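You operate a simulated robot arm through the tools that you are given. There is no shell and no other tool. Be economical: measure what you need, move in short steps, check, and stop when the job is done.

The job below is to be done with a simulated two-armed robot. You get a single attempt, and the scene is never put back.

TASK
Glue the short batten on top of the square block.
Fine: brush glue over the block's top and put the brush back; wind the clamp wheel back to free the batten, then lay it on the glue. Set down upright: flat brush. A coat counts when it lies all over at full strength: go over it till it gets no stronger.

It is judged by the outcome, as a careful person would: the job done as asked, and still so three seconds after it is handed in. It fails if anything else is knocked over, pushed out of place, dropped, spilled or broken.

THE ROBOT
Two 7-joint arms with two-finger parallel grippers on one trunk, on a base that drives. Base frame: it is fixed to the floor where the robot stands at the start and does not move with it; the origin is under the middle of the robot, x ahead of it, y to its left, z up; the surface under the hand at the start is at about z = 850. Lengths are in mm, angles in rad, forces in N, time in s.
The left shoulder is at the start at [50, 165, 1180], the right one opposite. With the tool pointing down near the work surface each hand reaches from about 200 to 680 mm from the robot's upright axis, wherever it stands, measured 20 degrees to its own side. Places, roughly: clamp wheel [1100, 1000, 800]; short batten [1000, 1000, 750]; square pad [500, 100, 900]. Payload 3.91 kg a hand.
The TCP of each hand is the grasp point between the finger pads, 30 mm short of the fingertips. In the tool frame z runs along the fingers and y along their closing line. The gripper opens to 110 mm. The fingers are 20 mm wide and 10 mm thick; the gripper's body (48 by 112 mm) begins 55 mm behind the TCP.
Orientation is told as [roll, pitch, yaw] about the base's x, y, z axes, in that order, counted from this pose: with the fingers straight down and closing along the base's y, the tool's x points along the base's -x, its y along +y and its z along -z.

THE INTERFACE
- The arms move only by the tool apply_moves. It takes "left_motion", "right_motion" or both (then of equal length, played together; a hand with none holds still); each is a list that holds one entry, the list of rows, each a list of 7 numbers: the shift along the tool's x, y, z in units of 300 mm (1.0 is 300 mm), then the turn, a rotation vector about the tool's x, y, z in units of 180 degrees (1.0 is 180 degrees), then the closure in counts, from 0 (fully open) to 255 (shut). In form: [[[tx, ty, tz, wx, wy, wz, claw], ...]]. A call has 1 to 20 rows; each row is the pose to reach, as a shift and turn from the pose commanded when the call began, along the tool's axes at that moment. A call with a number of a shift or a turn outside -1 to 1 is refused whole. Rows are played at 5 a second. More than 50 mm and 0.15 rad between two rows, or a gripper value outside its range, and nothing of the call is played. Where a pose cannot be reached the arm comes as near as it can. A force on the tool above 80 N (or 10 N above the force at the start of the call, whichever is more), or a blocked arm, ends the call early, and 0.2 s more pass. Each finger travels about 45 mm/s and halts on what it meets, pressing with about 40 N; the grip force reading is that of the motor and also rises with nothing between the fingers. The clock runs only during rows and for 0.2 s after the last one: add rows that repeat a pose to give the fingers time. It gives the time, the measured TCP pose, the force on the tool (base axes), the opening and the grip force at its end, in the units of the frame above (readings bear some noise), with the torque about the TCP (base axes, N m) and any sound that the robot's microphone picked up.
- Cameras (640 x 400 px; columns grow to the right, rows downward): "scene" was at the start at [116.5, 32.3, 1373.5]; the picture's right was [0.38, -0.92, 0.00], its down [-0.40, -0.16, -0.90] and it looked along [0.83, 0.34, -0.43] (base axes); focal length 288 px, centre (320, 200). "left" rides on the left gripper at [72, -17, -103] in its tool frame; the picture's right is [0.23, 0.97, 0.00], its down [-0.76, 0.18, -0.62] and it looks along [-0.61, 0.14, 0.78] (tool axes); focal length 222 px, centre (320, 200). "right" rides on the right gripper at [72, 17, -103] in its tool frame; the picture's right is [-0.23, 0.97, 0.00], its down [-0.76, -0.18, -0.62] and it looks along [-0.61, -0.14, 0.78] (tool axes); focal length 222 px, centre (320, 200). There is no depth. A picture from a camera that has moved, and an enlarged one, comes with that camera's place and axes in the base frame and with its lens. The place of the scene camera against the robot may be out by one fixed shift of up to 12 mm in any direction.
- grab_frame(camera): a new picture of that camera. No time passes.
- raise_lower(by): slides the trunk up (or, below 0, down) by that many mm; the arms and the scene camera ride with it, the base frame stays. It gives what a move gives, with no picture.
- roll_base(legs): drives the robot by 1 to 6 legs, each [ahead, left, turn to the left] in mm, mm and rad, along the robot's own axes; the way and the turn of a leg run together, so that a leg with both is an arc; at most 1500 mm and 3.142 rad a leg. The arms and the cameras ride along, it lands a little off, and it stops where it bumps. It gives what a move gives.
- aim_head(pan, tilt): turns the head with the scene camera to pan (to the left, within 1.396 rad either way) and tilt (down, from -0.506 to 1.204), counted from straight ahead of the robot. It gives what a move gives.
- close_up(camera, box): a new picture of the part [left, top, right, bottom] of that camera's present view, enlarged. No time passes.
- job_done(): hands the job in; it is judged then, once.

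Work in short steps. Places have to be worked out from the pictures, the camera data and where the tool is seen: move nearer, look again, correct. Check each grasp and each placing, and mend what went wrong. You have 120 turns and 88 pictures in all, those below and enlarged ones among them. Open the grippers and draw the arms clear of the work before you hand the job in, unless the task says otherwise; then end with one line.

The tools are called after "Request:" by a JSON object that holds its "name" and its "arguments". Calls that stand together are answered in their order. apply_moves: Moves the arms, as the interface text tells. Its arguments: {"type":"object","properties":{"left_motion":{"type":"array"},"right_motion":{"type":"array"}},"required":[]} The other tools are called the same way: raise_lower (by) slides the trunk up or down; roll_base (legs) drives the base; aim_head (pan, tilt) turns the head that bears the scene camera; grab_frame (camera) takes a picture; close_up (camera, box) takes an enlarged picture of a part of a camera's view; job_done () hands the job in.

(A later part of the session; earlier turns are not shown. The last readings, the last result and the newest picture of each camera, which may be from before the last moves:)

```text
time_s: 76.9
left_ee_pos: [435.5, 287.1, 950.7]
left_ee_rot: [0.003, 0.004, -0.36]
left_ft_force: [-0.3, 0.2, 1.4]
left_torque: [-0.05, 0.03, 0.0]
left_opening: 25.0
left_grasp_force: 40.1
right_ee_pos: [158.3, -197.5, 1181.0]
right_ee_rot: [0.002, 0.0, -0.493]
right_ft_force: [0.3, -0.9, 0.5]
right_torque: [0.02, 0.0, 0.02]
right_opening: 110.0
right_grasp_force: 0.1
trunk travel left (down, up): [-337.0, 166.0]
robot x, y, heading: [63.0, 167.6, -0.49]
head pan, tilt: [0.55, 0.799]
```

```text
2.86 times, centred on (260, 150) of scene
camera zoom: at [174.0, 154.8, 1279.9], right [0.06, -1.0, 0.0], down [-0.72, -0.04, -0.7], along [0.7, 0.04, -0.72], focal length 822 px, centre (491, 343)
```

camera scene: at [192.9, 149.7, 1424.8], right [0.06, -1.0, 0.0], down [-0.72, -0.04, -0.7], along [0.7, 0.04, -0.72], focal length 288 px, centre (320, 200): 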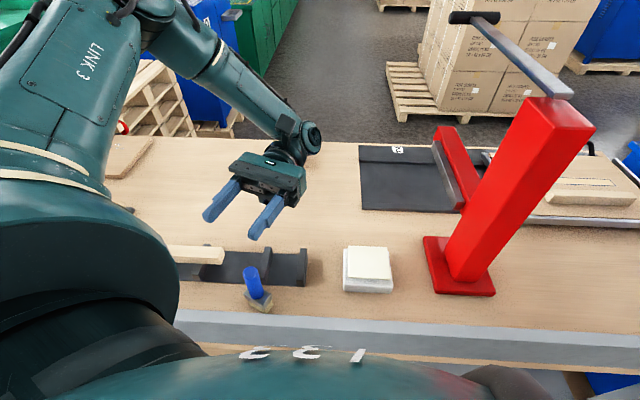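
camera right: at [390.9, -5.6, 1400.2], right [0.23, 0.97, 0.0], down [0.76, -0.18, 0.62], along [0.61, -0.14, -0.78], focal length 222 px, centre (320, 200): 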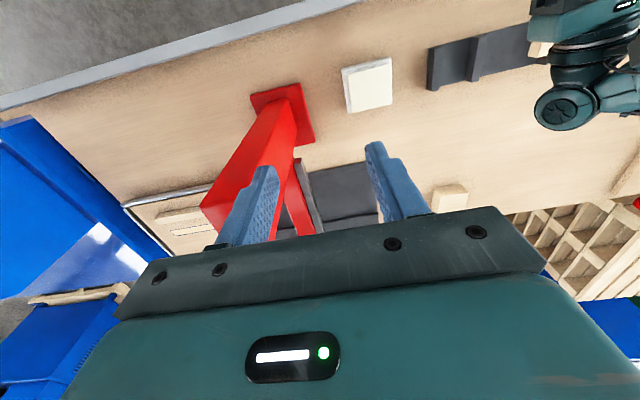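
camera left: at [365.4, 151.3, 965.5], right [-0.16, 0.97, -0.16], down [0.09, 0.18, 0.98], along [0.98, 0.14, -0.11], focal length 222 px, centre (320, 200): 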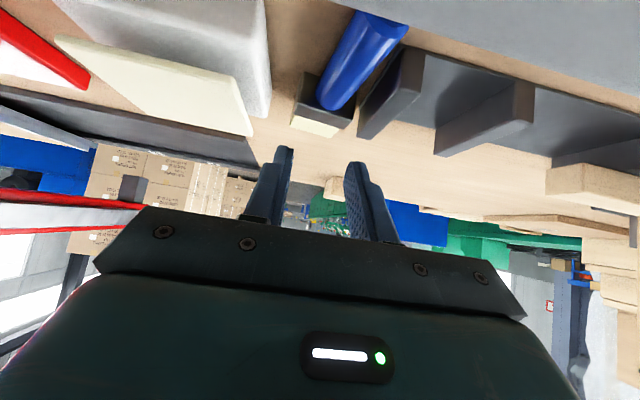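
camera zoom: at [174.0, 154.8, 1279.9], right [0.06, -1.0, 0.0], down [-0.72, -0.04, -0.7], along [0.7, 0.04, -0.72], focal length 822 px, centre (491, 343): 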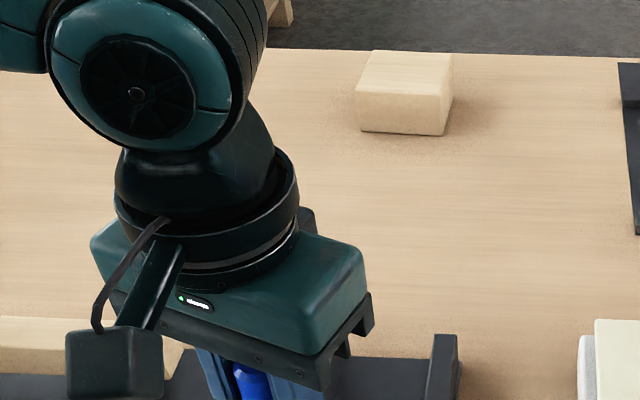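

Grasped: bristles are 100 mm below the TCP. I lift with the trunk and carry the brush over the pad.

Request:
{"name": "raise_lower", "arguments": {"by": 100}}

Request:
{"name": "apply_moves", "arguments": {"left_motion": [[[-0.083, -0.097, 0, 0, 0, 0, 255], [-0.166, -0.194, 0, 0, 0, 0, 255], [-0.249, -0.292, 0, 0, 0, 0, 255], [-0.331, -0.389, 0, 0, 0, 0, 255], [-0.414, -0.486, 0, 0, 0, 0, 255], [-0.497, -0.583, 0, 0, 0, 0, 255], [-0.497, -0.583, 0, 0, 0, 0, 255]]]}}

Request:
{"name": "close_up", "arguments": {"camera": "scene", "box": [260, 120, 460, 300]}}

```text
time_s: 78.2
left_ee_pos: [436.0, 284.7, 1050.0]
left_ee_rot: [0.004, 0.005, -0.361]
left_ft_force: [-0.7, -0.5, -1.0]
left_torque: [-0.03, -0.01, 0.02]
left_opening: 25.3
left_grasp_force: 40.0
right_ee_pos: [159.1, -198.6, 1279.6]
right_ee_rot: [0.002, 0.001, -0.493]
right_ft_force: [0.4, 0.2, 0.3]
right_torque: [0.0, 0.04, 0.0]
right_opening: 109.6
right_grasp_force: 0.1
trunk travel left (down, up): [-437.0, 66.0]
robot x, y, heading: [66.7, 167.6, -0.485]
head pan, tilt: [0.55, 0.799]
```

```text
time_s: 79.8
left_ee_pos: [515.8, 72.6, 1052.0]
left_ee_rot: [0.004, 0.0, -0.359]
left_ft_force: [-0.6, 0.4, -0.5]
left_torque: [0.01, 0.01, 0.02]
left_opening: 25.1
left_grasp_force: 40.0
right_ee_pos: [159.0, -197.6, 1281.2]
right_ee_rot: [0.0, 0.0, -0.493]
right_ft_force: [-1.4, 0.0, 0.0]
right_torque: [-0.01, 0.01, 0.0]
right_opening: 110.0
right_grasp_force: 0.1
trunk travel left (down, up): [-437.0, 66.0]
robot x, y, heading: [63.1, 166.9, -0.488]
head pan, tilt: [0.55, 0.799]
```

```text
2.22 times, centred on (360, 210) of scene
camera zoom: at [173.8, 155.1, 1379.9], right [0.06, -1.0, 0.0], down [-0.72, -0.04, -0.7], along [0.7, 0.04, -0.72], focal length 639 px, centre (231, 178)
```

zoom: 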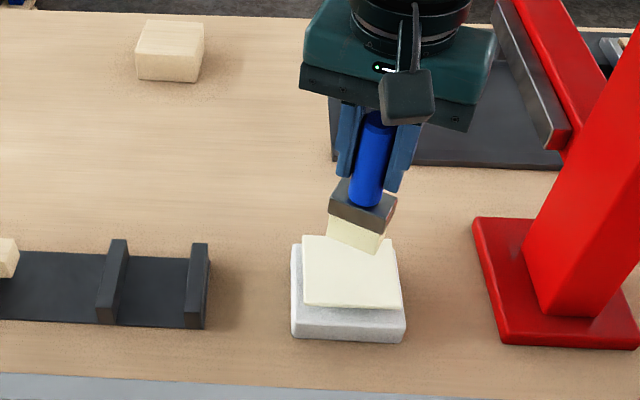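

The brush is right over the pad. I lower 42 mm, then feel for contact.

Request:
{"name": "raise_lower", "arguments": {"by": -42}}

Request:
{"name": "apply_moves", "arguments": {"left_motion": [[[0, 0, 0.01, 0, 0, 0, 255], [0, 0, 0.02, 0, 0, 0, 255], [0, 0, 0.03, 0, 0, 0, 255]]]}}

```text
time_s: 80.6
left_ee_pos: [515.2, 72.7, 1009.7]
left_ee_rot: [0.003, 0.004, -0.361]
left_ft_force: [-0.5, -1.0, -0.7]
left_torque: [-0.03, 0.02, 0.01]
left_opening: 25.0
left_grasp_force: 39.9
right_ee_pos: [158.3, -197.7, 1238.5]
right_ee_rot: [0.001, 0.0, -0.492]
right_ft_force: [-0.1, 0.1, 0.3]
right_torque: [0.01, 0.04, 0.0]
right_opening: 110.1
right_grasp_force: 0.0
trunk travel left (down, up): [-395.0, 108.0]
robot x, y, heading: [69.5, 165.5, -0.494]
head pan, tilt: [0.55, 0.799]
```

```text
time_s: 81.4
left_ee_pos: [515.1, 74.8, 1000.0]
left_ee_rot: [0.002, 0.005, -0.362]
left_ft_force: [-0.3, 0.5, -0.7]
left_torque: [-0.02, -0.03, 0.01]
left_opening: 24.9
left_grasp_force: 40.5
right_ee_pos: [159.4, -198.2, 1238.0]
right_ee_rot: [0.001, 0.0, -0.494]
right_ft_force: [0.2, 0.3, -0.2]
right_torque: [-0.02, -0.02, -0.02]
right_opening: 110.1
right_grasp_force: 0.0
trunk travel left (down, up): [-395.0, 108.0]
robot x, y, heading: [63.2, 170.2, -0.491]
head pan, tilt: [0.55, 0.799]
```

Bristles are now at about z 900 with no contact; a further 9 mm.

Request:
{"name": "apply_moves", "arguments": {"left_motion": [[[0, 0, 0.01, 0, 0, 0, 255], [0, 0, 0.02, 0, 0, 0, 255], [0, 0, 0.03, 0, 0, 0, 255]]]}}

Request:
{"name": "close_up", "arguments": {"camera": "scene", "box": [270, 130, 430, 270]}}

```text
time_s: 82.2
left_ee_pos: [515.5, 78.0, 993.1]
left_ee_rot: [0.001, 0.002, -0.363]
left_ft_force: [0.1, -0.4, 2.2]
left_torque: [-0.12, 0.0, -0.01]
left_opening: 24.9
left_grasp_force: 40.3
left hand out of reach, approached as far as the arm can: row 2, 3
right_ee_pos: [158.1, -198.1, 1238.5]
right_ee_rot: [0.002, -0.001, -0.493]
right_ft_force: [0.0, 0.6, 0.4]
right_torque: [-0.01, 0.03, 0.0]
right_opening: 110.1
right_grasp_force: 0.1
trunk travel left (down, up): [-395.0, 108.0]
robot x, y, heading: [64.7, 166.3, -0.496]
head pan, tilt: [0.55, 0.799]
```

```text
2.86 times, centred on (350, 200) of scene
camera zoom: at [174.0, 154.8, 1337.9], right [0.06, -1.0, 0.0], down [-0.72, -0.04, -0.7], along [0.7, 0.04, -0.72], focal length 822 px, centre (234, 200)
```

zoom: 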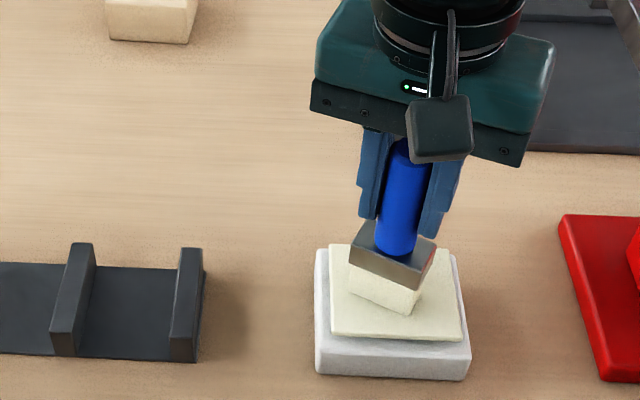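

Contact starts at TCP z 993 (pad top ≈893). I press 2 mm with the trunk and rub a little over the pad.

Request:
{"name": "raise_lower", "arguments": {"by": -2}}

Request:
{"name": "apply_moves", "arguments": {"left_motion": [[[0.02, 0, 0, 0, 0, 0, 255], [0.04, 0, 0, 0, 0, 0, 255], [0.04, 0.03, 0, 0, 0, 0, 255], [0, 0.03, 0, 0, 0, 0, 255], [-0.04, 0.03, 0, 0, 0, 0, 255], [-0.04, 0, 0, 0, 0, 0, 255], [-0.04, -0.03, 0, 0, 0, 0, 255], [0, -0.03, 0, 0, 0, 0, 255], [0.04, -0.03, 0, 0, 0, 0, 255], [0, 0, 0, 0, 0, 0, 255]]]}}

Request:
{"name": "close_up", "arguments": {"camera": "scene", "box": [270, 130, 430, 270]}}

```text
time_s: 82.8
left_ee_pos: [514.9, 76.9, 990.0]
left_ee_rot: [0.001, 0.0, -0.362]
left_ft_force: [0.0, -0.1, 1.7]
left_torque: [-0.11, 0.03, 0.0]
left_opening: 25.1
left_grasp_force: 40.0
right_ee_pos: [157.6, -197.2, 1235.7]
right_ee_rot: [0.001, 0.001, -0.493]
right_ft_force: [-0.3, -0.5, 0.7]
right_torque: [0.03, -0.02, 0.01]
right_opening: 110.1
right_grasp_force: 0.1
trunk travel left (down, up): [-393.0, 110.0]
robot x, y, heading: [63.1, 164.3, -0.497]
head pan, tilt: [0.55, 0.799]
```

```text
time_s: 85.0
left_ee_pos: [515.0, 78.2, 990.6]
left_ee_rot: [0.003, 0.004, -0.361]
left_ft_force: [-0.3, -0.2, 2.7]
left_torque: [-0.05, 0.1, -0.01]
left_opening: 25.1
left_grasp_force: 39.5
left hand out of reach, approached as far as the arm can: row 6, 7, 8, 9
right_ee_pos: [158.8, -196.7, 1236.5]
right_ee_rot: [-0.001, 0.0, -0.492]
right_ft_force: [0.3, 0.9, -0.5]
right_torque: [0.01, 0.0, -0.02]
right_opening: 110.2
right_grasp_force: 0.1
trunk travel left (down, up): [-393.0, 110.0]
robot x, y, heading: [66.9, 162.3, -0.496]
head pan, tilt: [0.55, 0.799]
```

```text
2.86 times, centred on (350, 200) of scene
camera zoom: at [174.1, 154.9, 1335.9], right [0.06, -1.0, 0.0], down [-0.72, -0.04, -0.7], along [0.7, 0.04, -0.72], focal length 822 px, centre (234, 200)
```

zoom: 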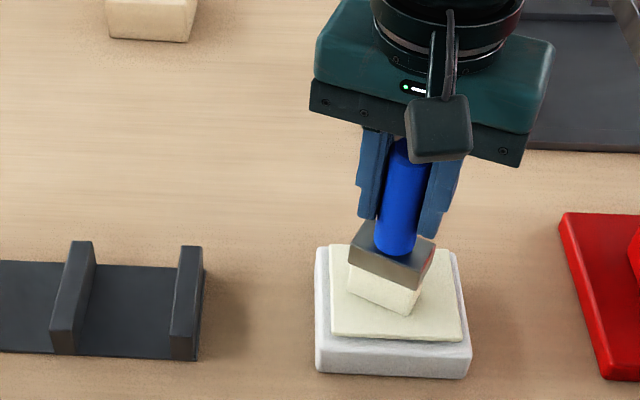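

The brush is loaded. I raise it and look to the right for the way around the bench.

Request:
{"name": "raise_lower", "arguments": {"by": 105}}

Request:
{"name": "aim_head", "arguments": {"pan": -0.3, "tilt": 0.3}}

Request:
{"name": "grab_frame", "arguments": {"camera": "scene"}}

Request:
{"name": "aim_head", "arguments": {"pan": -1.1, "tilt": 0.45}}

Request:
{"name": "grab_frame", "arguments": {"camera": "scene"}}

```text
time_s: 86.3
left_ee_pos: [515.3, 78.8, 1095.4]
left_ee_rot: [0.001, 0.003, -0.363]
left_ft_force: [0.3, 0.2, -0.1]
left_torque: [-0.03, 0.01, 0.03]
left_opening: 24.9
left_grasp_force: 40.2
right_ee_pos: [159.5, -198.3, 1340.7]
right_ee_rot: [0.002, 0.001, -0.493]
right_ft_force: [-0.6, 0.0, 0.2]
right_torque: [0.0, 0.0, 0.01]
right_opening: 110.0
right_grasp_force: 0.1
trunk travel left (down, up): [-498.0, 5.0]
robot x, y, heading: [63.2, 167.9, -0.489]
head pan, tilt: [0.55, 0.799]
```

```text
time_s: 87.5
left_ee_pos: [515.5, 76.7, 1096.2]
left_ee_rot: [0.002, 0.004, -0.362]
left_ft_force: [-0.3, -0.1, -0.6]
left_torque: [-0.03, -0.01, 0.01]
left_opening: 25.1
left_grasp_force: 40.1
right_ee_pos: [158.7, -198.6, 1340.8]
right_ee_rot: [0.0, -0.001, -0.493]
right_ft_force: [-0.4, -0.3, 0.0]
right_torque: [0.0, -0.02, -0.04]
right_opening: 110.2
right_grasp_force: 0.1
trunk travel left (down, up): [-498.0, 5.0]
robot x, y, heading: [66.7, 163.0, -0.496]
head pan, tilt: [-0.3, 0.3]
```

```text
30 pictures are left
camera scene: at [159.3, 83.7, 1485.2], right [-0.71, -0.7, 0.0], down [-0.21, 0.21, -0.96], along [0.67, -0.68, -0.3], focal length 288 px, centre (320, 200)
```

scene: 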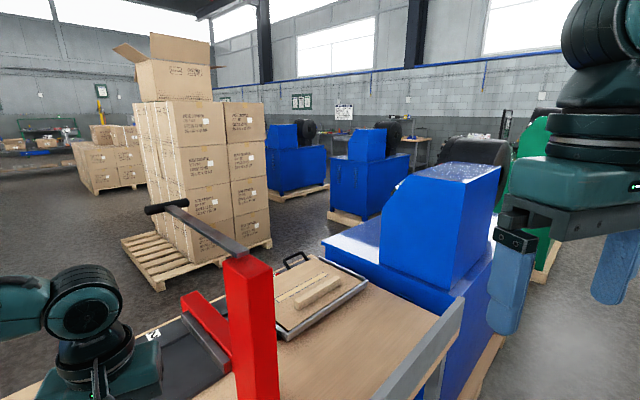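

```text
time_s: 88.6
left_ee_pos: [515.1, 77.9, 1095.1]
left_ee_rot: [0.002, 0.003, -0.362]
left_ft_force: [0.1, 0.5, -1.2]
left_torque: [-0.02, 0.0, -0.02]
left_opening: 25.2
left_grasp_force: 39.9
right_ee_pos: [158.8, -197.8, 1341.6]
right_ee_rot: [0.0, 0.001, -0.493]
right_ft_force: [0.0, 0.0, 0.4]
right_torque: [0.02, 0.03, 0.01]
right_opening: 110.0
right_grasp_force: 0.1
trunk travel left (down, up): [-498.0, 5.0]
robot x, y, heading: [64.6, 165.2, -0.489]
head pan, tilt: [-1.1, 0.45]
```

```text
29 pictures are left
camera scene: at [91.8, 58.3, 1471.3], right [-1.0, 0.02, 0.0], down [0.01, 0.43, -0.9], along [-0.02, -0.9, -0.44], focal length 288 px, centre (320, 200)
```

scene: 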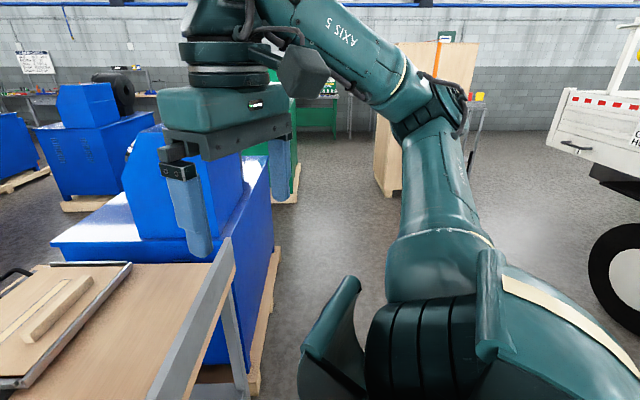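

The right side is blocked along y −750…−2000 by a big machine. Before choosing, I back off and turn left to see the way around the left end.

Request:
{"name": "roll_base", "arguments": {"legs": [[-176, -94, 0], [0, 0, 1.5]]}}

Request:
{"name": "aim_head", "arguments": {"pan": 0.2, "tilt": 0.3}}

Request:
{"name": "grab_frame", "arguments": {"camera": "scene"}}

```text
time_s: 93.9
left_ee_pos: [-16.6, 609.3, 1094.8]
left_ee_rot: [0.001, 0.003, 1.144]
left_ft_force: [0.1, 0.6, -0.3]
left_torque: [-0.01, -0.01, -0.02]
left_opening: 25.1
left_grasp_force: 40.1
right_ee_pos: [236.6, 236.7, 1342.4]
right_ee_rot: [-0.002, 0.001, 1.014]
right_ft_force: [0.1, -0.5, 0.7]
right_torque: [-0.03, 0.02, 0.0]
right_opening: 109.9
right_grasp_force: 0.0
trunk travel left (down, up): [-498.0, 5.0]
robot x, y, heading: [-131.7, 166.8, 1.015]
head pan, tilt: [-1.1, 0.45]
```

```text
time_s: 95.4
left_ee_pos: [-16.6, 610.3, 1094.3]
left_ee_rot: [0.002, 0.0, 1.144]
left_ft_force: [-0.7, 0.3, -1.4]
left_torque: [-0.01, -0.03, 0.01]
left_opening: 25.2
left_grasp_force: 40.4
right_ee_pos: [235.9, 235.5, 1341.8]
right_ee_rot: [0.002, 0.0, 1.01]
right_ft_force: [0.4, -0.3, -0.4]
right_torque: [0.02, -0.01, 0.0]
right_opening: 109.8
right_grasp_force: 0.1
trunk travel left (down, up): [-498.0, 5.0]
robot x, y, heading: [-133.3, 163.9, 1.011]
head pan, tilt: [0.201, 0.3]
```

```text
28 pictures are left
camera scene: at [-83.9, 276.8, 1485.2], right [0.94, -0.35, 0.0], down [-0.1, -0.28, -0.96], along [0.34, 0.89, -0.3], focal length 288 px, centre (320, 200)
```

scene: 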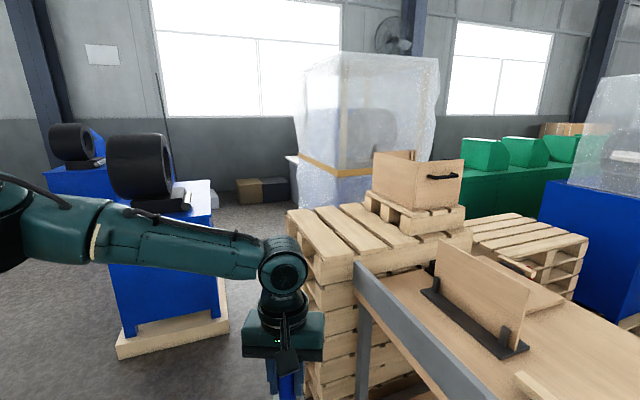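

The left end is too narrow for the robot. On the right there is a gap of about 0.9 m beyond the blue machine (y≈−1965…−2880), so I tuck the left hand in and drive back along −y, facing +y.

Request:
{"name": "apply_moves", "arguments": {"left_motion": [[[0.11, 0.015, 0, 0, 0, 0, 255], [0.22, 0.029, 0, 0, 0, 0, 255], [0.33, 0.044, 0, 0, 0, 0, 255]]]}}

Request:
{"name": "roll_base", "arguments": {"legs": [[0, 0, 0.56], [-1400, 0, 0]]}}

Request:
{"name": "aim_head", "arguments": {"pan": -1.39, "tilt": 0.5}}

Request:
{"name": "grab_frame", "arguments": {"camera": "scene"}}

```text
time_s: 96.2
left_ee_pos: [-69.4, 524.5, 1095.6]
left_ee_rot: [0.002, 0.002, 1.145]
left_ft_force: [-0.3, -0.3, -0.6]
left_torque: [0.01, 0.0, -0.01]
left_opening: 24.9
left_grasp_force: 40.0
right_ee_pos: [234.2, 235.2, 1341.6]
right_ee_rot: [0.001, 0.001, 1.013]
right_ft_force: [-0.3, 0.4, 0.3]
right_torque: [-0.01, 0.0, 0.02]
right_opening: 110.0
right_grasp_force: 0.1
trunk travel left (down, up): [-498.0, 5.0]
robot x, y, heading: [-134.1, 167.6, 1.014]
head pan, tilt: [0.201, 0.3]
```

```text
time_s: 104.7
left_ee_pos: [-269.8, -896.4, 1095.5]
left_ee_rot: [0.003, 0.001, 1.706]
left_ft_force: [0.2, 0.0, -1.5]
left_torque: [0.0, 0.02, -0.03]
left_opening: 25.2
left_grasp_force: 40.2
right_ee_pos: [143.0, -980.2, 1341.2]
right_ee_rot: [0.0, 0.001, 1.573]
right_ft_force: [0.8, -0.8, -0.6]
right_torque: [0.0, -0.01, -0.01]
right_opening: 110.0
right_grasp_force: 0.0
trunk travel left (down, up): [-498.0, 5.0]
robot x, y, heading: [-134.9, -1234.2, 1.573]
head pan, tilt: [0.201, 0.3]
```

```text
time_s: 106.4
left_ee_pos: [-269.0, -896.6, 1094.6]
left_ee_rot: [0.001, 0.001, 1.702]
left_ft_force: [-0.7, -0.1, -0.7]
left_torque: [0.04, 0.0, 0.01]
left_opening: 25.0
left_grasp_force: 40.0
right_ee_pos: [142.7, -979.1, 1341.8]
right_ee_rot: [0.0, 0.0, 1.571]
right_ft_force: [-0.8, 0.2, -0.9]
right_torque: [0.03, -0.01, -0.02]
right_opening: 110.0
right_grasp_force: 0.0
trunk travel left (down, up): [-498.0, 5.0]
robot x, y, heading: [-136.3, -1233.4, 1.574]
head pan, tilt: [-1.389, 0.499]
```

```text
27 pictures are left
camera scene: at [-42.9, -1190.6, 1466.8], right [0.18, -0.98, 0.0], down [-0.47, -0.09, -0.88], along [0.86, 0.16, -0.48], focal length 288 px, centre (320, 200)
```

scene: 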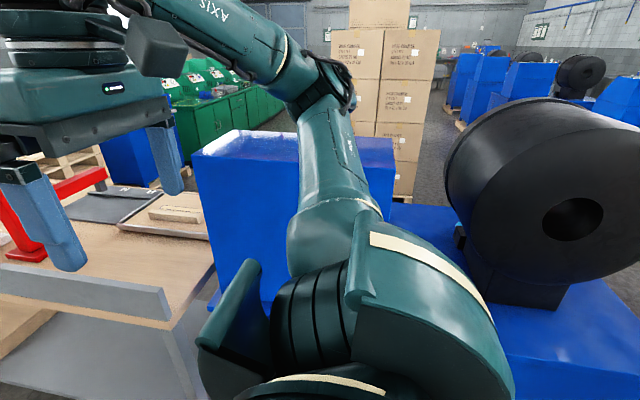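

The way back is clear so far; the machine carries a tall drum. I go on to y≈−2430 and look toward the gap.

Request:
{"name": "roll_base", "arguments": {"legs": [[-1200, 0, 0]]}}

Request:
{"name": "grab_frame", "arguments": {"camera": "scene"}}

```text
time_s: 112.5
left_ee_pos: [-268.7, -2104.3, 1097.4]
left_ee_rot: [0.002, 0.0, 1.701]
left_ft_force: [-0.4, -0.1, -1.4]
left_torque: [0.02, 0.0, 0.02]
left_opening: 25.1
left_grasp_force: 40.0
right_ee_pos: [143.5, -2187.7, 1342.0]
right_ee_rot: [0.0, 0.001, 1.571]
right_ft_force: [-0.3, -0.2, -0.1]
right_torque: [0.01, 0.01, 0.01]
right_opening: 110.1
right_grasp_force: 0.1
trunk travel left (down, up): [-498.0, 5.0]
robot x, y, heading: [-138.4, -2439.0, 1.571]
head pan, tilt: [-1.389, 0.499]
```

```text
26 pictures are left
camera scene: at [-42.4, -2398.3, 1466.8], right [0.18, -0.98, 0.0], down [-0.47, -0.09, -0.88], along [0.86, 0.16, -0.48], focal length 288 px, centre (320, 200)
```

scene: 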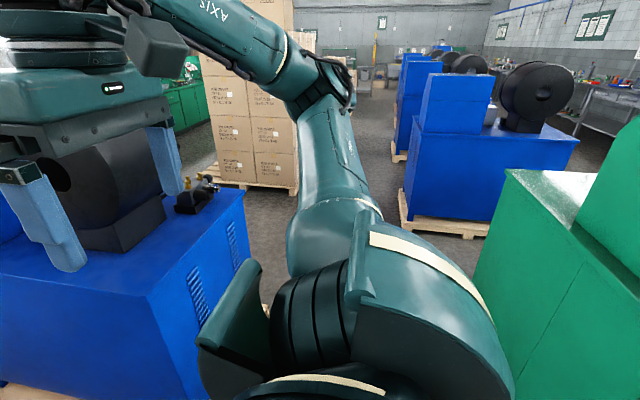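

The gap is really about y −1880…−3145, comfortable. I strafe through it to x≈1850 at y≈−2510, then drive up the aisle along +y.

Request:
{"name": "roll_base", "arguments": {"legs": [[-70, 0, 0], [0, -1000, 0], [0, -988, 0]]}}

Request:
{"name": "aim_head", "arguments": {"pan": 0.1, "tilt": 0.35}}

Request:
{"name": "grab_frame", "arguments": {"camera": "scene"}}

```text
time_s: 130.8
left_ee_pos: [1712.7, -2166.8, 1095.6]
left_ee_rot: [0.002, 0.001, 1.705]
left_ft_force: [1.0, -0.3, -0.2]
left_torque: [-0.02, 0.01, 0.02]
left_opening: 25.1
left_grasp_force: 40.1
right_ee_pos: [2124.8, -2251.6, 1340.5]
right_ee_rot: [0.002, 0.001, 1.571]
right_ft_force: [-1.0, -0.7, 0.0]
right_torque: [-0.03, -0.01, 0.02]
right_opening: 110.2
right_grasp_force: 0.0
trunk travel left (down, up): [-498.0, 5.0]
robot x, y, heading: [1845.2, -2506.2, 1.57]
head pan, tilt: [-1.389, 0.499]
```

```text
time_s: 132.3
left_ee_pos: [1713.0, -2167.2, 1094.6]
left_ee_rot: [0.003, 0.003, 1.706]
left_ft_force: [0.4, -0.1, -1.1]
left_torque: [0.02, 0.02, 0.0]
left_opening: 25.2
left_grasp_force: 39.6
right_ee_pos: [2125.3, -2250.5, 1341.4]
right_ee_rot: [0.0, 0.0, 1.572]
right_ft_force: [-0.7, 0.7, -0.6]
right_torque: [0.02, -0.05, 0.0]
right_opening: 110.0
right_grasp_force: 0.0
trunk travel left (down, up): [-498.0, 5.0]
robot x, y, heading: [1844.1, -2502.4, 1.573]
head pan, tilt: [0.099, 0.351]
```

```text
25 pictures are left
camera scene: at [1841.2, -2386.2, 1480.5], right [0.99, 0.1, 0.0], down [0.03, -0.34, -0.94], along [-0.09, 0.93, -0.34], focal length 288 px, centre (320, 200)
```

scene: 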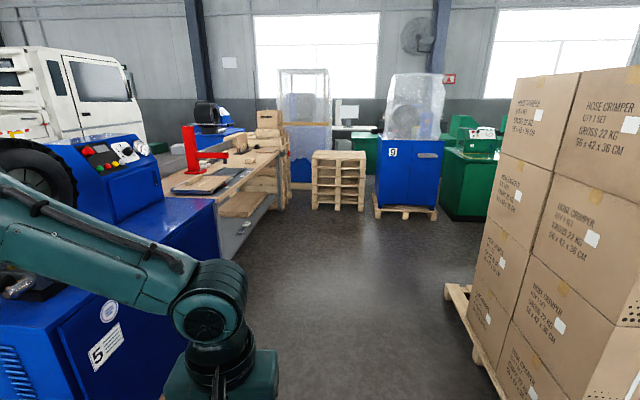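

Through the gap; the aisle beside the bench is clear. I drive up to y≈412 and turn to face the bench.

Request:
{"name": "roll_base", "arguments": {"legs": [[1457, 0, 0], [1457, 0, 0], [0, 0, 1.571], [380, 0, 0]]}}

Request:
{"name": "aim_head", "arguments": {"pan": 0.0, "tilt": 0.7}}

Request:
{"name": "grab_frame", "arguments": {"camera": "scene"}}

```text
time_s: 152.3
left_ee_pos: [1121.5, 287.5, 1096.1]
left_ee_rot: [0.003, 0.003, -3.012]
left_ft_force: [-0.4, 0.4, 0.0]
left_torque: [0.0, -0.02, 0.01]
left_opening: 25.2
left_grasp_force: 39.6
right_ee_pos: [1207.7, 698.1, 1342.2]
right_ee_rot: [0.003, 0.0, 3.139]
right_ft_force: [-0.1, 0.5, 0.9]
right_torque: [-0.01, 0.02, 0.03]
right_opening: 110.2
right_grasp_force: 0.1
trunk travel left (down, up): [-498.0, 5.0]
robot x, y, heading: [1461.4, 419.7, 3.136]
head pan, tilt: [0.099, 0.351]
```

```text
time_s: 153.2
left_ee_pos: [1121.5, 287.4, 1097.0]
left_ee_rot: [0.001, 0.003, -3.012]
left_ft_force: [0.6, -0.9, -1.1]
left_torque: [0.01, -0.01, 0.02]
left_opening: 25.0
left_grasp_force: 39.5
right_ee_pos: [1208.7, 697.4, 1341.8]
right_ee_rot: [0.003, -0.001, 3.138]
right_ft_force: [0.2, 0.7, 0.4]
right_torque: [0.01, -0.01, 0.02]
right_opening: 110.3
right_grasp_force: 0.1
trunk travel left (down, up): [-498.0, 5.0]
robot x, y, heading: [1463.0, 418.7, 3.141]
head pan, tilt: [0.0, 0.7]
```

```text
24 pictures are left
camera scene: at [1348.7, 417.8, 1449.2], right [0.0, 1.0, 0.0], down [0.64, 0.0, -0.77], along [-0.77, 0.0, -0.64], focal length 288 px, centre (320, 200)
```

scene: 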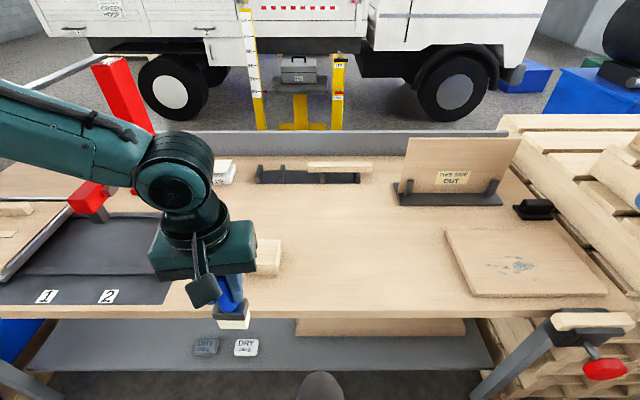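

Good view of everything, including the clamp with its red wheel past the bench corner. I drive 100 closer and bring the brush over the block at about (890,282).

Request:
{"name": "roll_base", "arguments": {"legs": [[100, 0, 0]]}}

Request:
{"name": "apply_moves", "arguments": {"left_motion": [[[-0.145, -0.013, 0, 0, 0, 0, 255], [-0.29, -0.026, 0, 0, 0, 0, 255], [-0.435, -0.04, 0, 0, 0, 0, 255], [-0.435, -0.04, 0, 0, 0, 0, 255]]]}}

Request:
{"name": "close_up", "arguments": {"camera": "scene", "box": [160, 180, 360, 340]}}

Request:
{"name": "close_up", "arguments": {"camera": "left", "box": [180, 0, 460, 210]}}

```text
time_s: 154.3
left_ee_pos: [1023.6, 286.3, 1096.0]
left_ee_rot: [0.001, 0.002, -3.015]
left_ft_force: [-0.6, 0.5, -0.6]
left_torque: [0.01, -0.01, 0.01]
left_opening: 25.1
left_grasp_force: 39.9
right_ee_pos: [1109.3, 699.7, 1342.0]
right_ee_rot: [0.0, 0.0, 3.138]
right_ft_force: [-0.7, 0.5, 0.2]
right_torque: [0.02, -0.02, -0.01]
right_opening: 109.9
right_grasp_force: 0.0
trunk travel left (down, up): [-498.0, 5.0]
robot x, y, heading: [1361.2, 421.6, 3.141]
head pan, tilt: [0.0, 0.7]
```

```text
time_s: 155.3
left_ee_pos: [897.9, 275.3, 1098.9]
left_ee_rot: [0.003, 0.003, -3.015]
left_ft_force: [-0.1, 0.5, -1.1]
left_torque: [0.03, 0.0, -0.04]
left_opening: 24.9
left_grasp_force: 39.7
left hand out of reach, approached as far as the arm can: row 3, 4
right_ee_pos: [1109.1, 698.7, 1341.2]
right_ee_rot: [0.003, 0.0, 3.138]
right_ft_force: [0.6, 0.1, -0.4]
right_torque: [-0.01, 0.02, 0.0]
right_opening: 110.1
right_grasp_force: 0.0
trunk travel left (down, up): [-498.0, 5.0]
robot x, y, heading: [1358.7, 420.0, 3.134]
head pan, tilt: [0.0, 0.7]
```

```text
2.50 times, centred on (260, 260) of scene
camera zoom: at [1250.1, 418.5, 1449.1], right [0.0, 1.0, 0.0], down [0.64, 0.0, -0.77], along [-0.77, 0.0, -0.64], focal length 719 px, centre (470, 50)
```

zoom: 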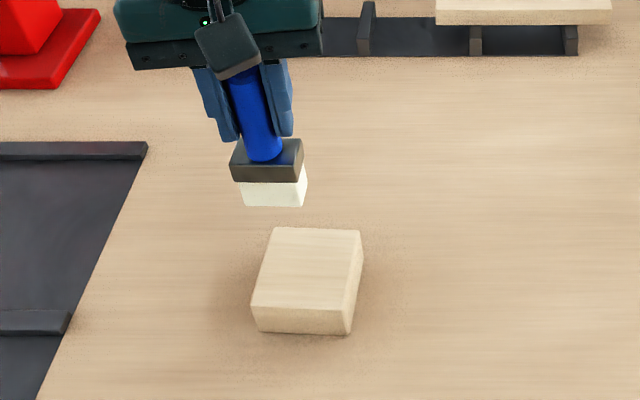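

```text
1.90 times, centred on (320, 105) of left
camera zoom: at [967.9, 299.8, 1202.9], right [0.35, -0.94, 0.0], down [-0.73, -0.27, 0.62], along [-0.58, -0.22, -0.78], focal length 423 px, centre (320, 381)
```

zoom: 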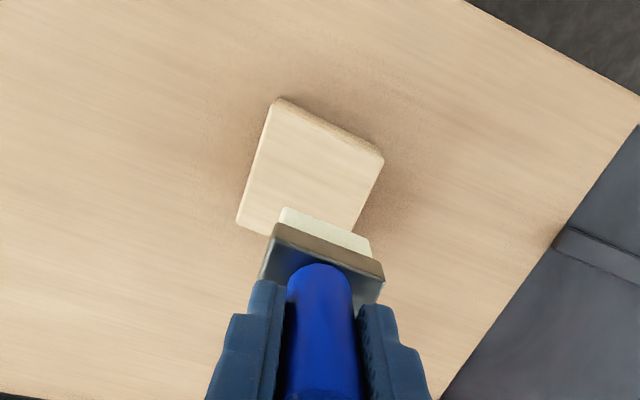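

The block's top is about 78 mm square, centred at (889,278). I lower the trunk 100 to bring the bristles just above it.

Request:
{"name": "raise_lower", "arguments": {"by": -100}}

Request:
{"name": "apply_moves", "arguments": {"left_motion": [[[0, 0, 0.01, 0, 0, 0, 255], [0, 0, 0.02, 0, 0, 0, 255], [0, 0, 0.03, 0, 0, 0, 255], [0, 0, 0.035, 0, 0, 0, 255]]]}}

```text
time_s: 156.6
left_ee_pos: [897.6, 274.7, 998.7]
left_ee_rot: [0.0, 0.003, -3.013]
left_ft_force: [0.4, 0.0, 0.3]
left_torque: [0.0, 0.04, -0.03]
left_opening: 25.0
left_grasp_force: 39.9
right_ee_pos: [1109.5, 699.4, 1240.4]
right_ee_rot: [0.002, 0.001, 3.138]
right_ft_force: [0.8, -0.2, -1.8]
right_torque: [-0.03, -0.05, 0.01]
right_opening: 109.9
right_grasp_force: 0.1
trunk travel left (down, up): [-398.0, 105.0]
robot x, y, heading: [1361.5, 424.1, 3.138]
head pan, tilt: [0.0, 0.7]
```

```text
time_s: 157.6
left_ee_pos: [899.6, 274.5, 995.4]
left_ee_rot: [-0.006, -0.01, -3.014]
left_ft_force: [-2.3, -1.2, 38.9]
left_torque: [-0.2, -0.07, -0.02]
left_opening: 25.3
left_grasp_force: 39.8
right_ee_pos: [1110.3, 699.5, 1243.6]
right_ee_rot: [0.002, -0.003, 3.138]
right_ft_force: [1.1, -0.1, -0.2]
right_torque: [-0.03, -0.04, 0.01]
right_opening: 110.3
right_grasp_force: 0.1
trunk travel left (down, up): [-398.0, 105.0]
robot x, y, heading: [1360.4, 420.2, 3.138]
head pan, tilt: [0.0, 0.7]
```

Contact at z≈995 with 39 N, a bit hard. I ease up 6 mm to a light touch.

Request:
{"name": "apply_moves", "arguments": {"left_motion": [[[0, 0, -0.018, 0, 0, 0, 255], [0, 0, -0.02, 0, 0, 0, 255]]]}}

Request:
{"name": "close_up", "arguments": {"camera": "scene", "box": [180, 100, 340, 220]}}

```text
time_s: 158.2
left_ee_pos: [898.3, 273.7, 995.9]
left_ee_rot: [-0.003, -0.002, -3.015]
left_ft_force: [-4.7, 0.0, 18.1]
left_torque: [-0.05, 0.43, 0.01]
left_opening: 25.2
left_grasp_force: 40.5
right_ee_pos: [1110.1, 698.6, 1241.1]
right_ee_rot: [0.0, 0.001, 3.139]
right_ft_force: [0.1, -0.3, -0.4]
right_torque: [-0.02, 0.04, 0.02]
right_opening: 110.3
right_grasp_force: 0.1
trunk travel left (down, up): [-398.0, 105.0]
robot x, y, heading: [1361.9, 417.3, 3.136]
head pan, tilt: [0.0, 0.7]
```

```text
3.33 times, centred on (260, 160) of scene
camera zoom: at [1250.9, 418.7, 1349.0], right [0.0, 1.0, 0.0], down [0.64, 0.0, -0.77], along [-0.77, 0.0, -0.64], focal length 959 px, centre (520, 333)
```

zoom: 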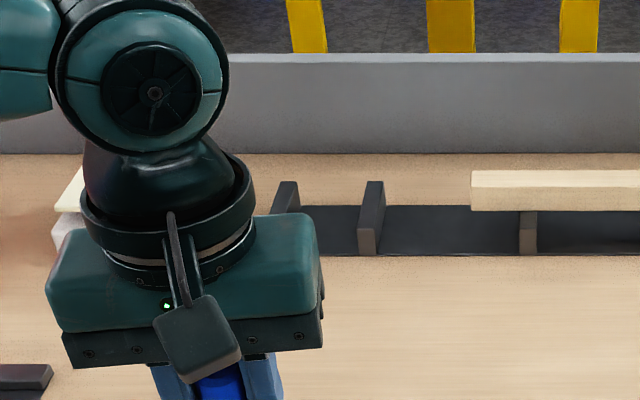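

Slightly lighter still, then I stroke the brush over the whole top in three tracks, forth and back.

Request:
{"name": "apply_moves", "arguments": {"left_motion": [[[0, 0, -0.006, 0, 0, 0, 255], [0.072, -0.08, -0.006, 0, 0, 0, 255], [-0.028, -0.08, -0.006, 0, 0, 0, 255], [-0.128, -0.08, -0.006, 0, 0, 0, 255], [-0.128, -0.017, -0.006, 0, 0, 0, 255], [-0.028, -0.017, -0.006, 0, 0, 0, 255], [0.072, -0.017, -0.006, 0, 0, 0, 255], [0.072, 0.047, -0.006, 0, 0, 0, 255], [-0.028, 0.047, -0.006, 0, 0, 0, 255], [-0.128, 0.047, -0.006, 0, 0, 0, 255], [-0.028, 0.047, -0.006, 0, 0, 0, 255], [0.072, 0.047, -0.006, 0, 0, 0, 255], [0.072, -0.017, -0.006, 0, 0, 0, 255], [-0.028, -0.017, -0.006, 0, 0, 0, 255], [-0.128, -0.017, -0.006, 0, 0, 0, 255], [-0.128, -0.08, -0.006, 0, 0, 0, 255], [-0.028, -0.08, -0.006, 0, 0, 0, 255], [0.072, -0.08, -0.006, 0, 0, 0, 255]]]}}

Request:
{"name": "grab_frame", "arguments": {"camera": "left"}}

```text
time_s: 162.0
left_ee_pos: [923.3, 288.8, 999.3]
left_ee_rot: [0.0, 0.003, -3.012]
left_ft_force: [-0.6, -0.3, -0.4]
left_torque: [-0.01, 0.0, -0.05]
left_opening: 25.2
left_grasp_force: 39.6
left hand out of reach, approached as far as the arm can: row 2, 3, 4, 5, 6, 10, 14, 15, 16, 17, 18
right_ee_pos: [1109.8, 698.3, 1240.4]
right_ee_rot: [0.001, 0.0, 3.138]
right_ft_force: [-0.2, -0.2, 0.7]
right_torque: [-0.02, -0.02, 0.01]
right_opening: 109.9
right_grasp_force: 0.1
trunk travel left (down, up): [-398.0, 105.0]
robot x, y, heading: [1363.8, 420.5, 3.136]
head pan, tilt: [0.0, 0.7]
```

```text
20 pictures are left
camera left: at [992.3, 315.1, 1103.2], right [0.35, -0.94, 0.0], down [-0.73, -0.27, 0.62], along [-0.58, -0.22, -0.78], focal length 222 px, centre (320, 200)
```

left: 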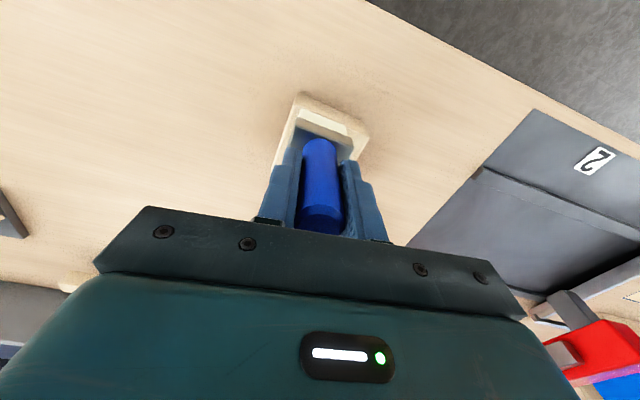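

Some tracks were out of reach because the block lies too far toward the robot's middle. I lift a little, shift the base 90 mm to its right, and bring the hand back over the block.

Request:
{"name": "apply_moves", "arguments": {"left_motion": [[[0, 0, -0.05, 0, 0, 0, 255], [0, 0, -0.1, 0, 0, 0, 255]]]}}

Request:
{"name": "roll_base", "arguments": {"legs": [[0, -90, 0]]}}

Request:
{"name": "apply_moves", "arguments": {"left_motion": [[[-0.04, 0.11, 0, 0, 0, 0, 255], [-0.08, 0.22, 0, 0, 0, 0, 255], [-0.1, 0.33, 0, 0, 0, 0, 255], [-0.1, 0.33, 0, 0, 0, 0, 255]]]}}

Request:
{"name": "grab_frame", "arguments": {"camera": "left"}}

```text
time_s: 162.6
left_ee_pos: [922.2, 289.2, 1029.9]
left_ee_rot: [0.0, 0.002, -3.013]
left_ft_force: [0.0, 0.2, -1.7]
left_torque: [0.01, 0.01, -0.01]
left_opening: 25.4
left_grasp_force: 39.9
right_ee_pos: [1108.2, 699.3, 1242.2]
right_ee_rot: [0.001, 0.0, 3.139]
right_ft_force: [0.7, 0.7, -0.7]
right_torque: [-0.02, 0.01, 0.0]
right_opening: 109.9
right_grasp_force: 0.0
trunk travel left (down, up): [-398.0, 105.0]
robot x, y, heading: [1365.3, 418.6, 3.133]
head pan, tilt: [0.0, 0.7]
```

```text
time_s: 164.1
left_ee_pos: [922.4, 380.8, 1030.1]
left_ee_rot: [0.001, 0.002, -3.014]
left_ft_force: [-0.1, 0.1, -0.8]
left_torque: [-0.03, -0.03, 0.0]
left_opening: 25.0
left_grasp_force: 40.4
right_ee_pos: [1108.7, 788.6, 1240.3]
right_ee_rot: [0.001, 0.0, 3.139]
right_ft_force: [0.1, 0.9, 0.4]
right_torque: [-0.03, 0.01, -0.01]
right_opening: 110.0
right_grasp_force: 0.0
trunk travel left (down, up): [-398.0, 105.0]
robot x, y, heading: [1364.5, 509.5, 3.137]
head pan, tilt: [0.0, 0.7]
```

```text
time_s: 165.1
left_ee_pos: [903.8, 276.4, 1031.3]
left_ee_rot: [0.001, 0.001, -3.015]
left_ft_force: [0.7, 0.7, -1.4]
left_torque: [0.01, 0.01, 0.04]
left_opening: 25.0
left_grasp_force: 39.8
right_ee_pos: [1109.4, 788.6, 1242.0]
right_ee_rot: [0.001, 0.001, 3.139]
right_ft_force: [0.3, 0.2, -0.1]
right_torque: [0.01, 0.01, 0.0]
right_opening: 110.0
right_grasp_force: 0.0
trunk travel left (down, up): [-398.0, 105.0]
robot x, y, heading: [1362.2, 508.2, 3.136]
head pan, tilt: [0.0, 0.7]
```

```text
19 pictures are left
camera left: at [974.3, 302.0, 1133.7], right [0.35, -0.94, 0.0], down [-0.73, -0.27, 0.62], along [-0.58, -0.22, -0.78], focal length 222 px, centre (320, 200)
```

left: 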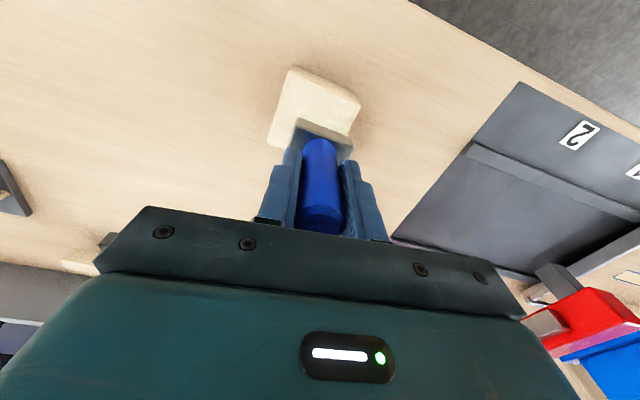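

The block top already looks creamier where glue went on. Now I descend again to light contact and go over all tracks twice.

Request:
{"name": "apply_moves", "arguments": {"left_motion": [[[-0.049, -0.013, 0.06, 0, 0, 0, 255], [-0.049, -0.013, 0.12, 0, 0, 0, 255], [0.051, -0.013, 0.121, 0, 0, 0, 255], [0.051, -0.076, 0.121, 0, 0, 0, 255], [-0.049, -0.076, 0.121, 0, 0, 0, 255], [-0.149, -0.076, 0.121, 0, 0, 0, 255], [-0.149, -0.013, 0.121, 0, 0, 0, 255], [-0.049, -0.013, 0.121, 0, 0, 0, 255], [0.051, -0.013, 0.121, 0, 0, 0, 255], [0.051, 0.05, 0.121, 0, 0, 0, 255], [-0.049, 0.05, 0.121, 0, 0, 0, 255], [-0.149, 0.05, 0.121, 0, 0, 0, 255], [-0.049, 0.05, 0.121, 0, 0, 0, 255], [0.051, 0.05, 0.121, 0, 0, 0, 255], [0.051, -0.013, 0.121, 0, 0, 0, 255], [-0.049, -0.013, 0.121, 0, 0, 0, 255], [-0.149, -0.013, 0.121, 0, 0, 0, 255], [-0.149, -0.076, 0.121, 0, 0, 0, 255], [-0.049, -0.076, 0.121, 0, 0, 0, 255], [0.051, -0.076, 0.121, 0, 0, 0, 255]]]}}

```text
time_s: 169.3
left_ee_pos: [917.9, 303.1, 994.7]
left_ee_rot: [-0.001, 0.0, -3.011]
left_ft_force: [-5.4, -1.1, 19.3]
left_torque: [-0.15, 0.53, -0.06]
left_opening: 25.2
left_grasp_force: 39.9
right_ee_pos: [1109.9, 788.8, 1240.8]
right_ee_rot: [0.002, -0.001, 3.137]
right_ft_force: [0.4, 0.2, 0.0]
right_torque: [0.0, 0.0, 0.02]
right_opening: 109.7
right_grasp_force: 0.2
trunk travel left (down, up): [-398.0, 105.0]
robot x, y, heading: [1361.4, 508.8, 3.139]
head pan, tilt: [0.0, 0.7]
```

All tracks were reached this time with contact. I lift and look at the coat.

Request:
{"name": "apply_moves", "arguments": {"left_motion": [[[0, 0, -0.1, 0, 0, 0, 255], [-0.05, 0, -0.2, 0, 0, 0, 255], [-0.1, 0.1, -0.28, 0, 0, 0, 255], [-0.1, 0.2, -0.28, 0, 0, 0, 255], [-0.1, 0.34, -0.28, 0, 0, 0, 255]]]}}

Request:
{"name": "close_up", "arguments": {"camera": "scene", "box": [150, 130, 330, 270]}}

```text
time_s: 170.5
left_ee_pos: [901.2, 195.1, 1079.3]
left_ee_rot: [0.0, 0.002, -3.014]
left_ft_force: [1.1, -0.6, 0.5]
left_torque: [0.0, 0.0, -0.01]
left_opening: 25.1
left_grasp_force: 40.0
right_ee_pos: [1107.9, 787.2, 1241.2]
right_ee_rot: [-0.001, 0.0, 3.138]
right_ft_force: [0.2, -0.3, 0.0]
right_torque: [0.0, 0.0, 0.01]
right_opening: 109.9
right_grasp_force: 0.1
trunk travel left (down, up): [-398.0, 105.0]
robot x, y, heading: [1361.5, 509.2, 3.137]
head pan, tilt: [0.0, 0.7]
```

```text
2.86 times, centred on (240, 200) of scene
camera zoom: at [1250.6, 507.1, 1349.1], right [0.0, 1.0, 0.0], down [0.64, 0.0, -0.77], along [-0.77, 0.0, -0.64], focal length 822 px, centre (549, 200)
```

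zoom: 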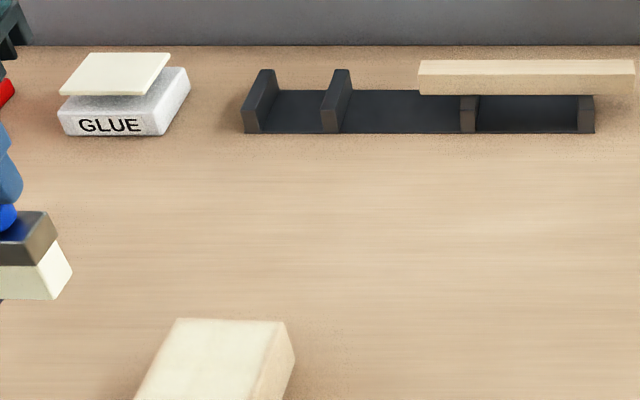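

The pad is labelled GLUE and the block top now looks cream. I zoom in to judge the coat's evenness.

Request:
{"name": "close_up", "arguments": {"camera": "scene", "box": [170, 225, 280, 295]}}

```text
5.71 times, centred on (225, 260) of scene
camera zoom: at [1250.6, 507.1, 1349.1], right [0.0, 1.0, 0.0], down [0.64, 0.0, -0.77], along [-0.77, 0.0, -0.64], focal length 1644 px, centre (863, -143)
```

zoom: 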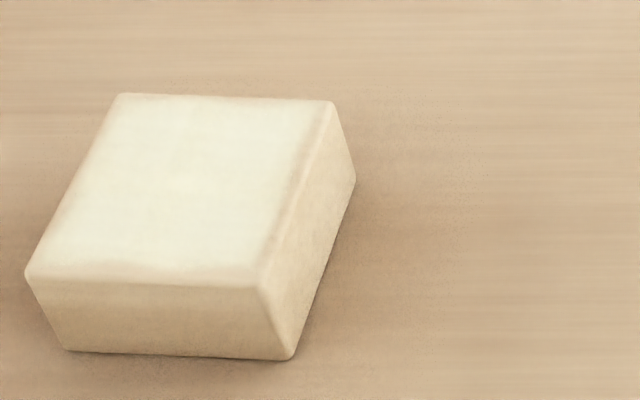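

The middle is strong but the near and +y edges look a bit thinner. I go over again with wider tracks reaching past every edge.

Request:
{"name": "apply_moves", "arguments": {"left_motion": [[[0, -0.12, 0, 0, 0, 0, 255], [0.001, -0.248, 0.05, 0, 0, 0, 255], [0.001, -0.248, 0.17, 0, 0, 0, 255], [0.001, -0.248, 0.281, 0, 0, 0, 255], [0.14, -0.23, 0.282, 0, 0, 0, 255], [0.133, -0.174, 0.282, 0, 0, 0, 255], [-0.006, -0.192, 0.282, 0, 0, 0, 255], [-0.138, -0.209, 0.282, 0, 0, 0, 255], [-0.131, -0.265, 0.282, 0, 0, 0, 255], [0.001, -0.248, 0.282, 0, 0, 0, 255], [0.14, -0.23, 0.282, 0, 0, 0, 255], [0.148, -0.29, 0.282, 0, 0, 0, 255], [0.009, -0.308, 0.282, 0, 0, 0, 255], [-0.123, -0.325, 0.282, 0, 0, 0, 255], [-0.116, -0.381, 0.282, 0, 0, 0, 255], [0.016, -0.364, 0.282, 0, 0, 0, 255], [0.155, -0.346, 0.282, 0, 0, 0, 255], [0.148, -0.29, 0.282, 0, 0, 0, 255], [0.009, -0.308, 0.282, 0, 0, 0, 255], [-0.123, -0.325, 0.282, 0, 0, 0, 255]]]}}

```text
time_s: 174.7
left_ee_pos: [853.5, 289.4, 994.2]
left_ee_rot: [0.001, 0.0, -3.012]
left_ft_force: [5.4, 0.9, 17.0]
left_torque: [0.14, -0.63, 0.05]
left_opening: 25.3
left_grasp_force: 40.5
right_ee_pos: [1111.7, 789.6, 1241.6]
right_ee_rot: [0.003, -0.001, 3.139]
right_ft_force: [-0.8, -0.2, 0.2]
right_torque: [0.06, 0.02, 0.01]
right_opening: 110.0
right_grasp_force: 0.1
trunk travel left (down, up): [-398.0, 105.0]
robot x, y, heading: [1356.7, 511.4, 3.139]
head pan, tilt: [0.0, 0.7]
```

Another full pass the other way, including strokes along the two end edges.

Request:
{"name": "apply_moves", "arguments": {"left_motion": [[[0.007, -0.056, 0, 0, 0, 0, 255], [0.139, -0.039, 0, 0, 0, 0, 255], [0.278, -0.021, 0, 0, 0, 0, 255], [0.271, 0.035, 0, 0, 0, 0, 255], [0.132, 0.017, 0, 0, 0, 0, 255], [0, 0, 0, 0, 0, 0, 255], [-0.008, 0.06, 0, 0, 0, 0, 255], [0.124, 0.077, 0, 0, 0, 0, 255], [0.263, 0.095, 0, 0, 0, 0, 255], [0.256, 0.151, 0, 0, 0, 0, 255], [0.117, 0.133, 0, 0, 0, 0, 255], [-0.015, 0.116, 0, 0, 0, 0, 255], [-0.008, 0.06, 0, 0, 0, 0, 255], [0, 0, 0, 0, 0, 0, 255], [0.007, -0.056, 0, 0, 0, 0, 255], [0.139, -0.039, 0, 0, 0, 0, 255], [0.278, -0.021, 0, 0, 0, 0, 255], [0.271, 0.035, 0, 0, 0, 0, 255], [0.263, 0.095, 0, 0, 0, 0, 255], [0.256, 0.151, 0, 0, 0, 0, 255]]]}}

Request:
{"name": "apply_moves", "arguments": {"left_motion": [[[0, 0, -0.1, 0, 0, 0, 255], [-0.05, 0.05, -0.2, 0, 0, 0, 255], [-0.1, 0.15, -0.28, 0, 0, 0, 255], [-0.1, 0.28, -0.28, 0, 0, 0, 255]]]}}

Request:
{"name": "close_up", "arguments": {"camera": "scene", "box": [170, 225, 280, 295]}}

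```text
time_s: 178.9
left_ee_pos: [935.0, 255.5, 993.6]
left_ee_rot: [-0.001, -0.001, -3.014]
left_ft_force: [0.7, 6.5, 18.6]
left_torque: [0.59, 0.13, -0.08]
left_opening: 25.3
left_grasp_force: 40.1
right_ee_pos: [1110.6, 790.2, 1241.5]
right_ee_rot: [0.001, -0.002, 3.137]
right_ft_force: [0.1, 0.6, -0.2]
right_torque: [0.0, -0.01, 0.03]
right_opening: 110.2
right_grasp_force: 0.0
trunk travel left (down, up): [-398.0, 105.0]
robot x, y, heading: [1359.8, 508.8, 3.139]
head pan, tilt: [0.0, 0.7]
```

```text
time_s: 179.9
left_ee_pos: [914.3, 165.3, 1077.0]
left_ee_rot: [-0.001, 0.003, -3.013]
left_ft_force: [-0.3, 0.0, -1.1]
left_torque: [0.01, 0.01, -0.01]
left_opening: 25.1
left_grasp_force: 40.0
right_ee_pos: [1109.3, 788.6, 1242.2]
right_ee_rot: [-0.002, -0.001, 3.136]
right_ft_force: [-1.0, -0.2, 0.2]
right_torque: [0.01, 0.03, -0.01]
right_opening: 110.1
right_grasp_force: 0.0
trunk travel left (down, up): [-398.0, 105.0]
robot x, y, heading: [1359.8, 508.8, 3.141]
head pan, tilt: [0.0, 0.7]
```

```text
5.71 times, centred on (225, 260) of scene
camera zoom: at [1250.5, 507.2, 1349.1], right [0.0, 1.0, 0.0], down [0.64, 0.0, -0.77], along [-0.77, 0.0, -0.64], focal length 1644 px, centre (863, -143)
```

zoom: 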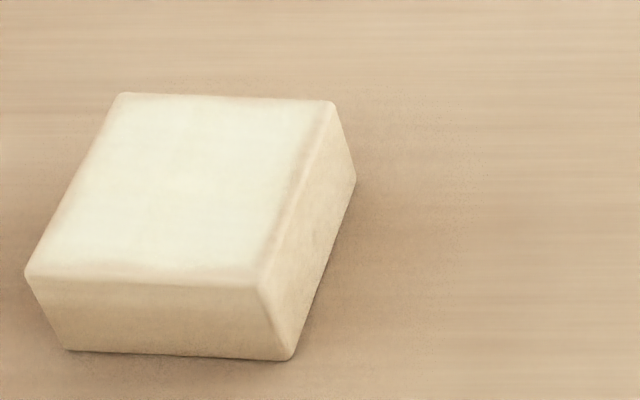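

The coat is now even and no longer changes. For returning the brush I test how close the base can get on this side.

Request:
{"name": "roll_base", "arguments": {"legs": [[60, -20, 0], [50, 0, 0]]}}

```text
time_s: 181.4
left_ee_pos: [804.0, 186.1, 1075.7]
left_ee_rot: [0.003, 0.003, -3.015]
left_ft_force: [-0.5, 1.0, -1.0]
left_torque: [0.02, -0.01, 0.01]
left_opening: 25.0
left_grasp_force: 39.8
right_ee_pos: [999.9, 809.0, 1240.8]
right_ee_rot: [0.002, 0.001, 3.139]
right_ft_force: [-0.8, 0.3, -0.4]
right_torque: [-0.01, -0.04, 0.0]
right_opening: 110.1
right_grasp_force: 0.1
trunk travel left (down, up): [-398.0, 105.0]
robot x, y, heading: [1254.5, 528.8, 3.141]
head pan, tilt: [0.0, 0.7]
```

No bump at x≈1254. I bring the hand inward first, then shift the base left and a bit ahead, keeping clear of the press.

Request:
{"name": "apply_moves", "arguments": {"left_motion": [[[0, -0.12, 0, 0, 0, 0, 255], [0, -0.24, 0, 0, 0, 0, 255], [0, -0.36, 0, 0, 0, 0, 255], [0, -0.48, 0, 0, 0, 0, 255]]]}}

Request:
{"name": "roll_base", "arguments": {"legs": [[0, 180, 0], [30, 0, 0]]}}

```text
time_s: 182.4
left_ee_pos: [786.7, 331.8, 1076.8]
left_ee_rot: [0.001, 0.003, -3.013]
left_ft_force: [0.2, 0.3, -0.9]
left_torque: [-0.03, -0.01, 0.01]
left_opening: 25.2
left_grasp_force: 40.3
right_ee_pos: [999.7, 809.1, 1240.8]
right_ee_rot: [0.001, -0.001, 3.137]
right_ft_force: [0.2, -0.4, 0.2]
right_torque: [-0.02, -0.01, -0.01]
right_opening: 109.9
right_grasp_force: 0.1
trunk travel left (down, up): [-398.0, 105.0]
robot x, y, heading: [1251.8, 530.5, 3.14]
head pan, tilt: [0.0, 0.7]
```

```text
time_s: 185.0
left_ee_pos: [754.5, 151.6, 1076.4]
left_ee_rot: [0.002, 0.004, -3.015]
left_ft_force: [-0.6, 0.0, -0.9]
left_torque: [-0.04, -0.01, 0.0]
left_opening: 24.7
left_grasp_force: 39.4
right_ee_pos: [969.3, 630.5, 1242.2]
right_ee_rot: [0.001, 0.001, 3.137]
right_ft_force: [-0.5, 0.2, 0.2]
right_torque: [0.04, -0.02, -0.01]
right_opening: 109.9
right_grasp_force: 0.2
trunk travel left (down, up): [-398.0, 105.0]
robot x, y, heading: [1220.5, 353.9, 3.136]
head pan, tilt: [0.0, 0.7]
```

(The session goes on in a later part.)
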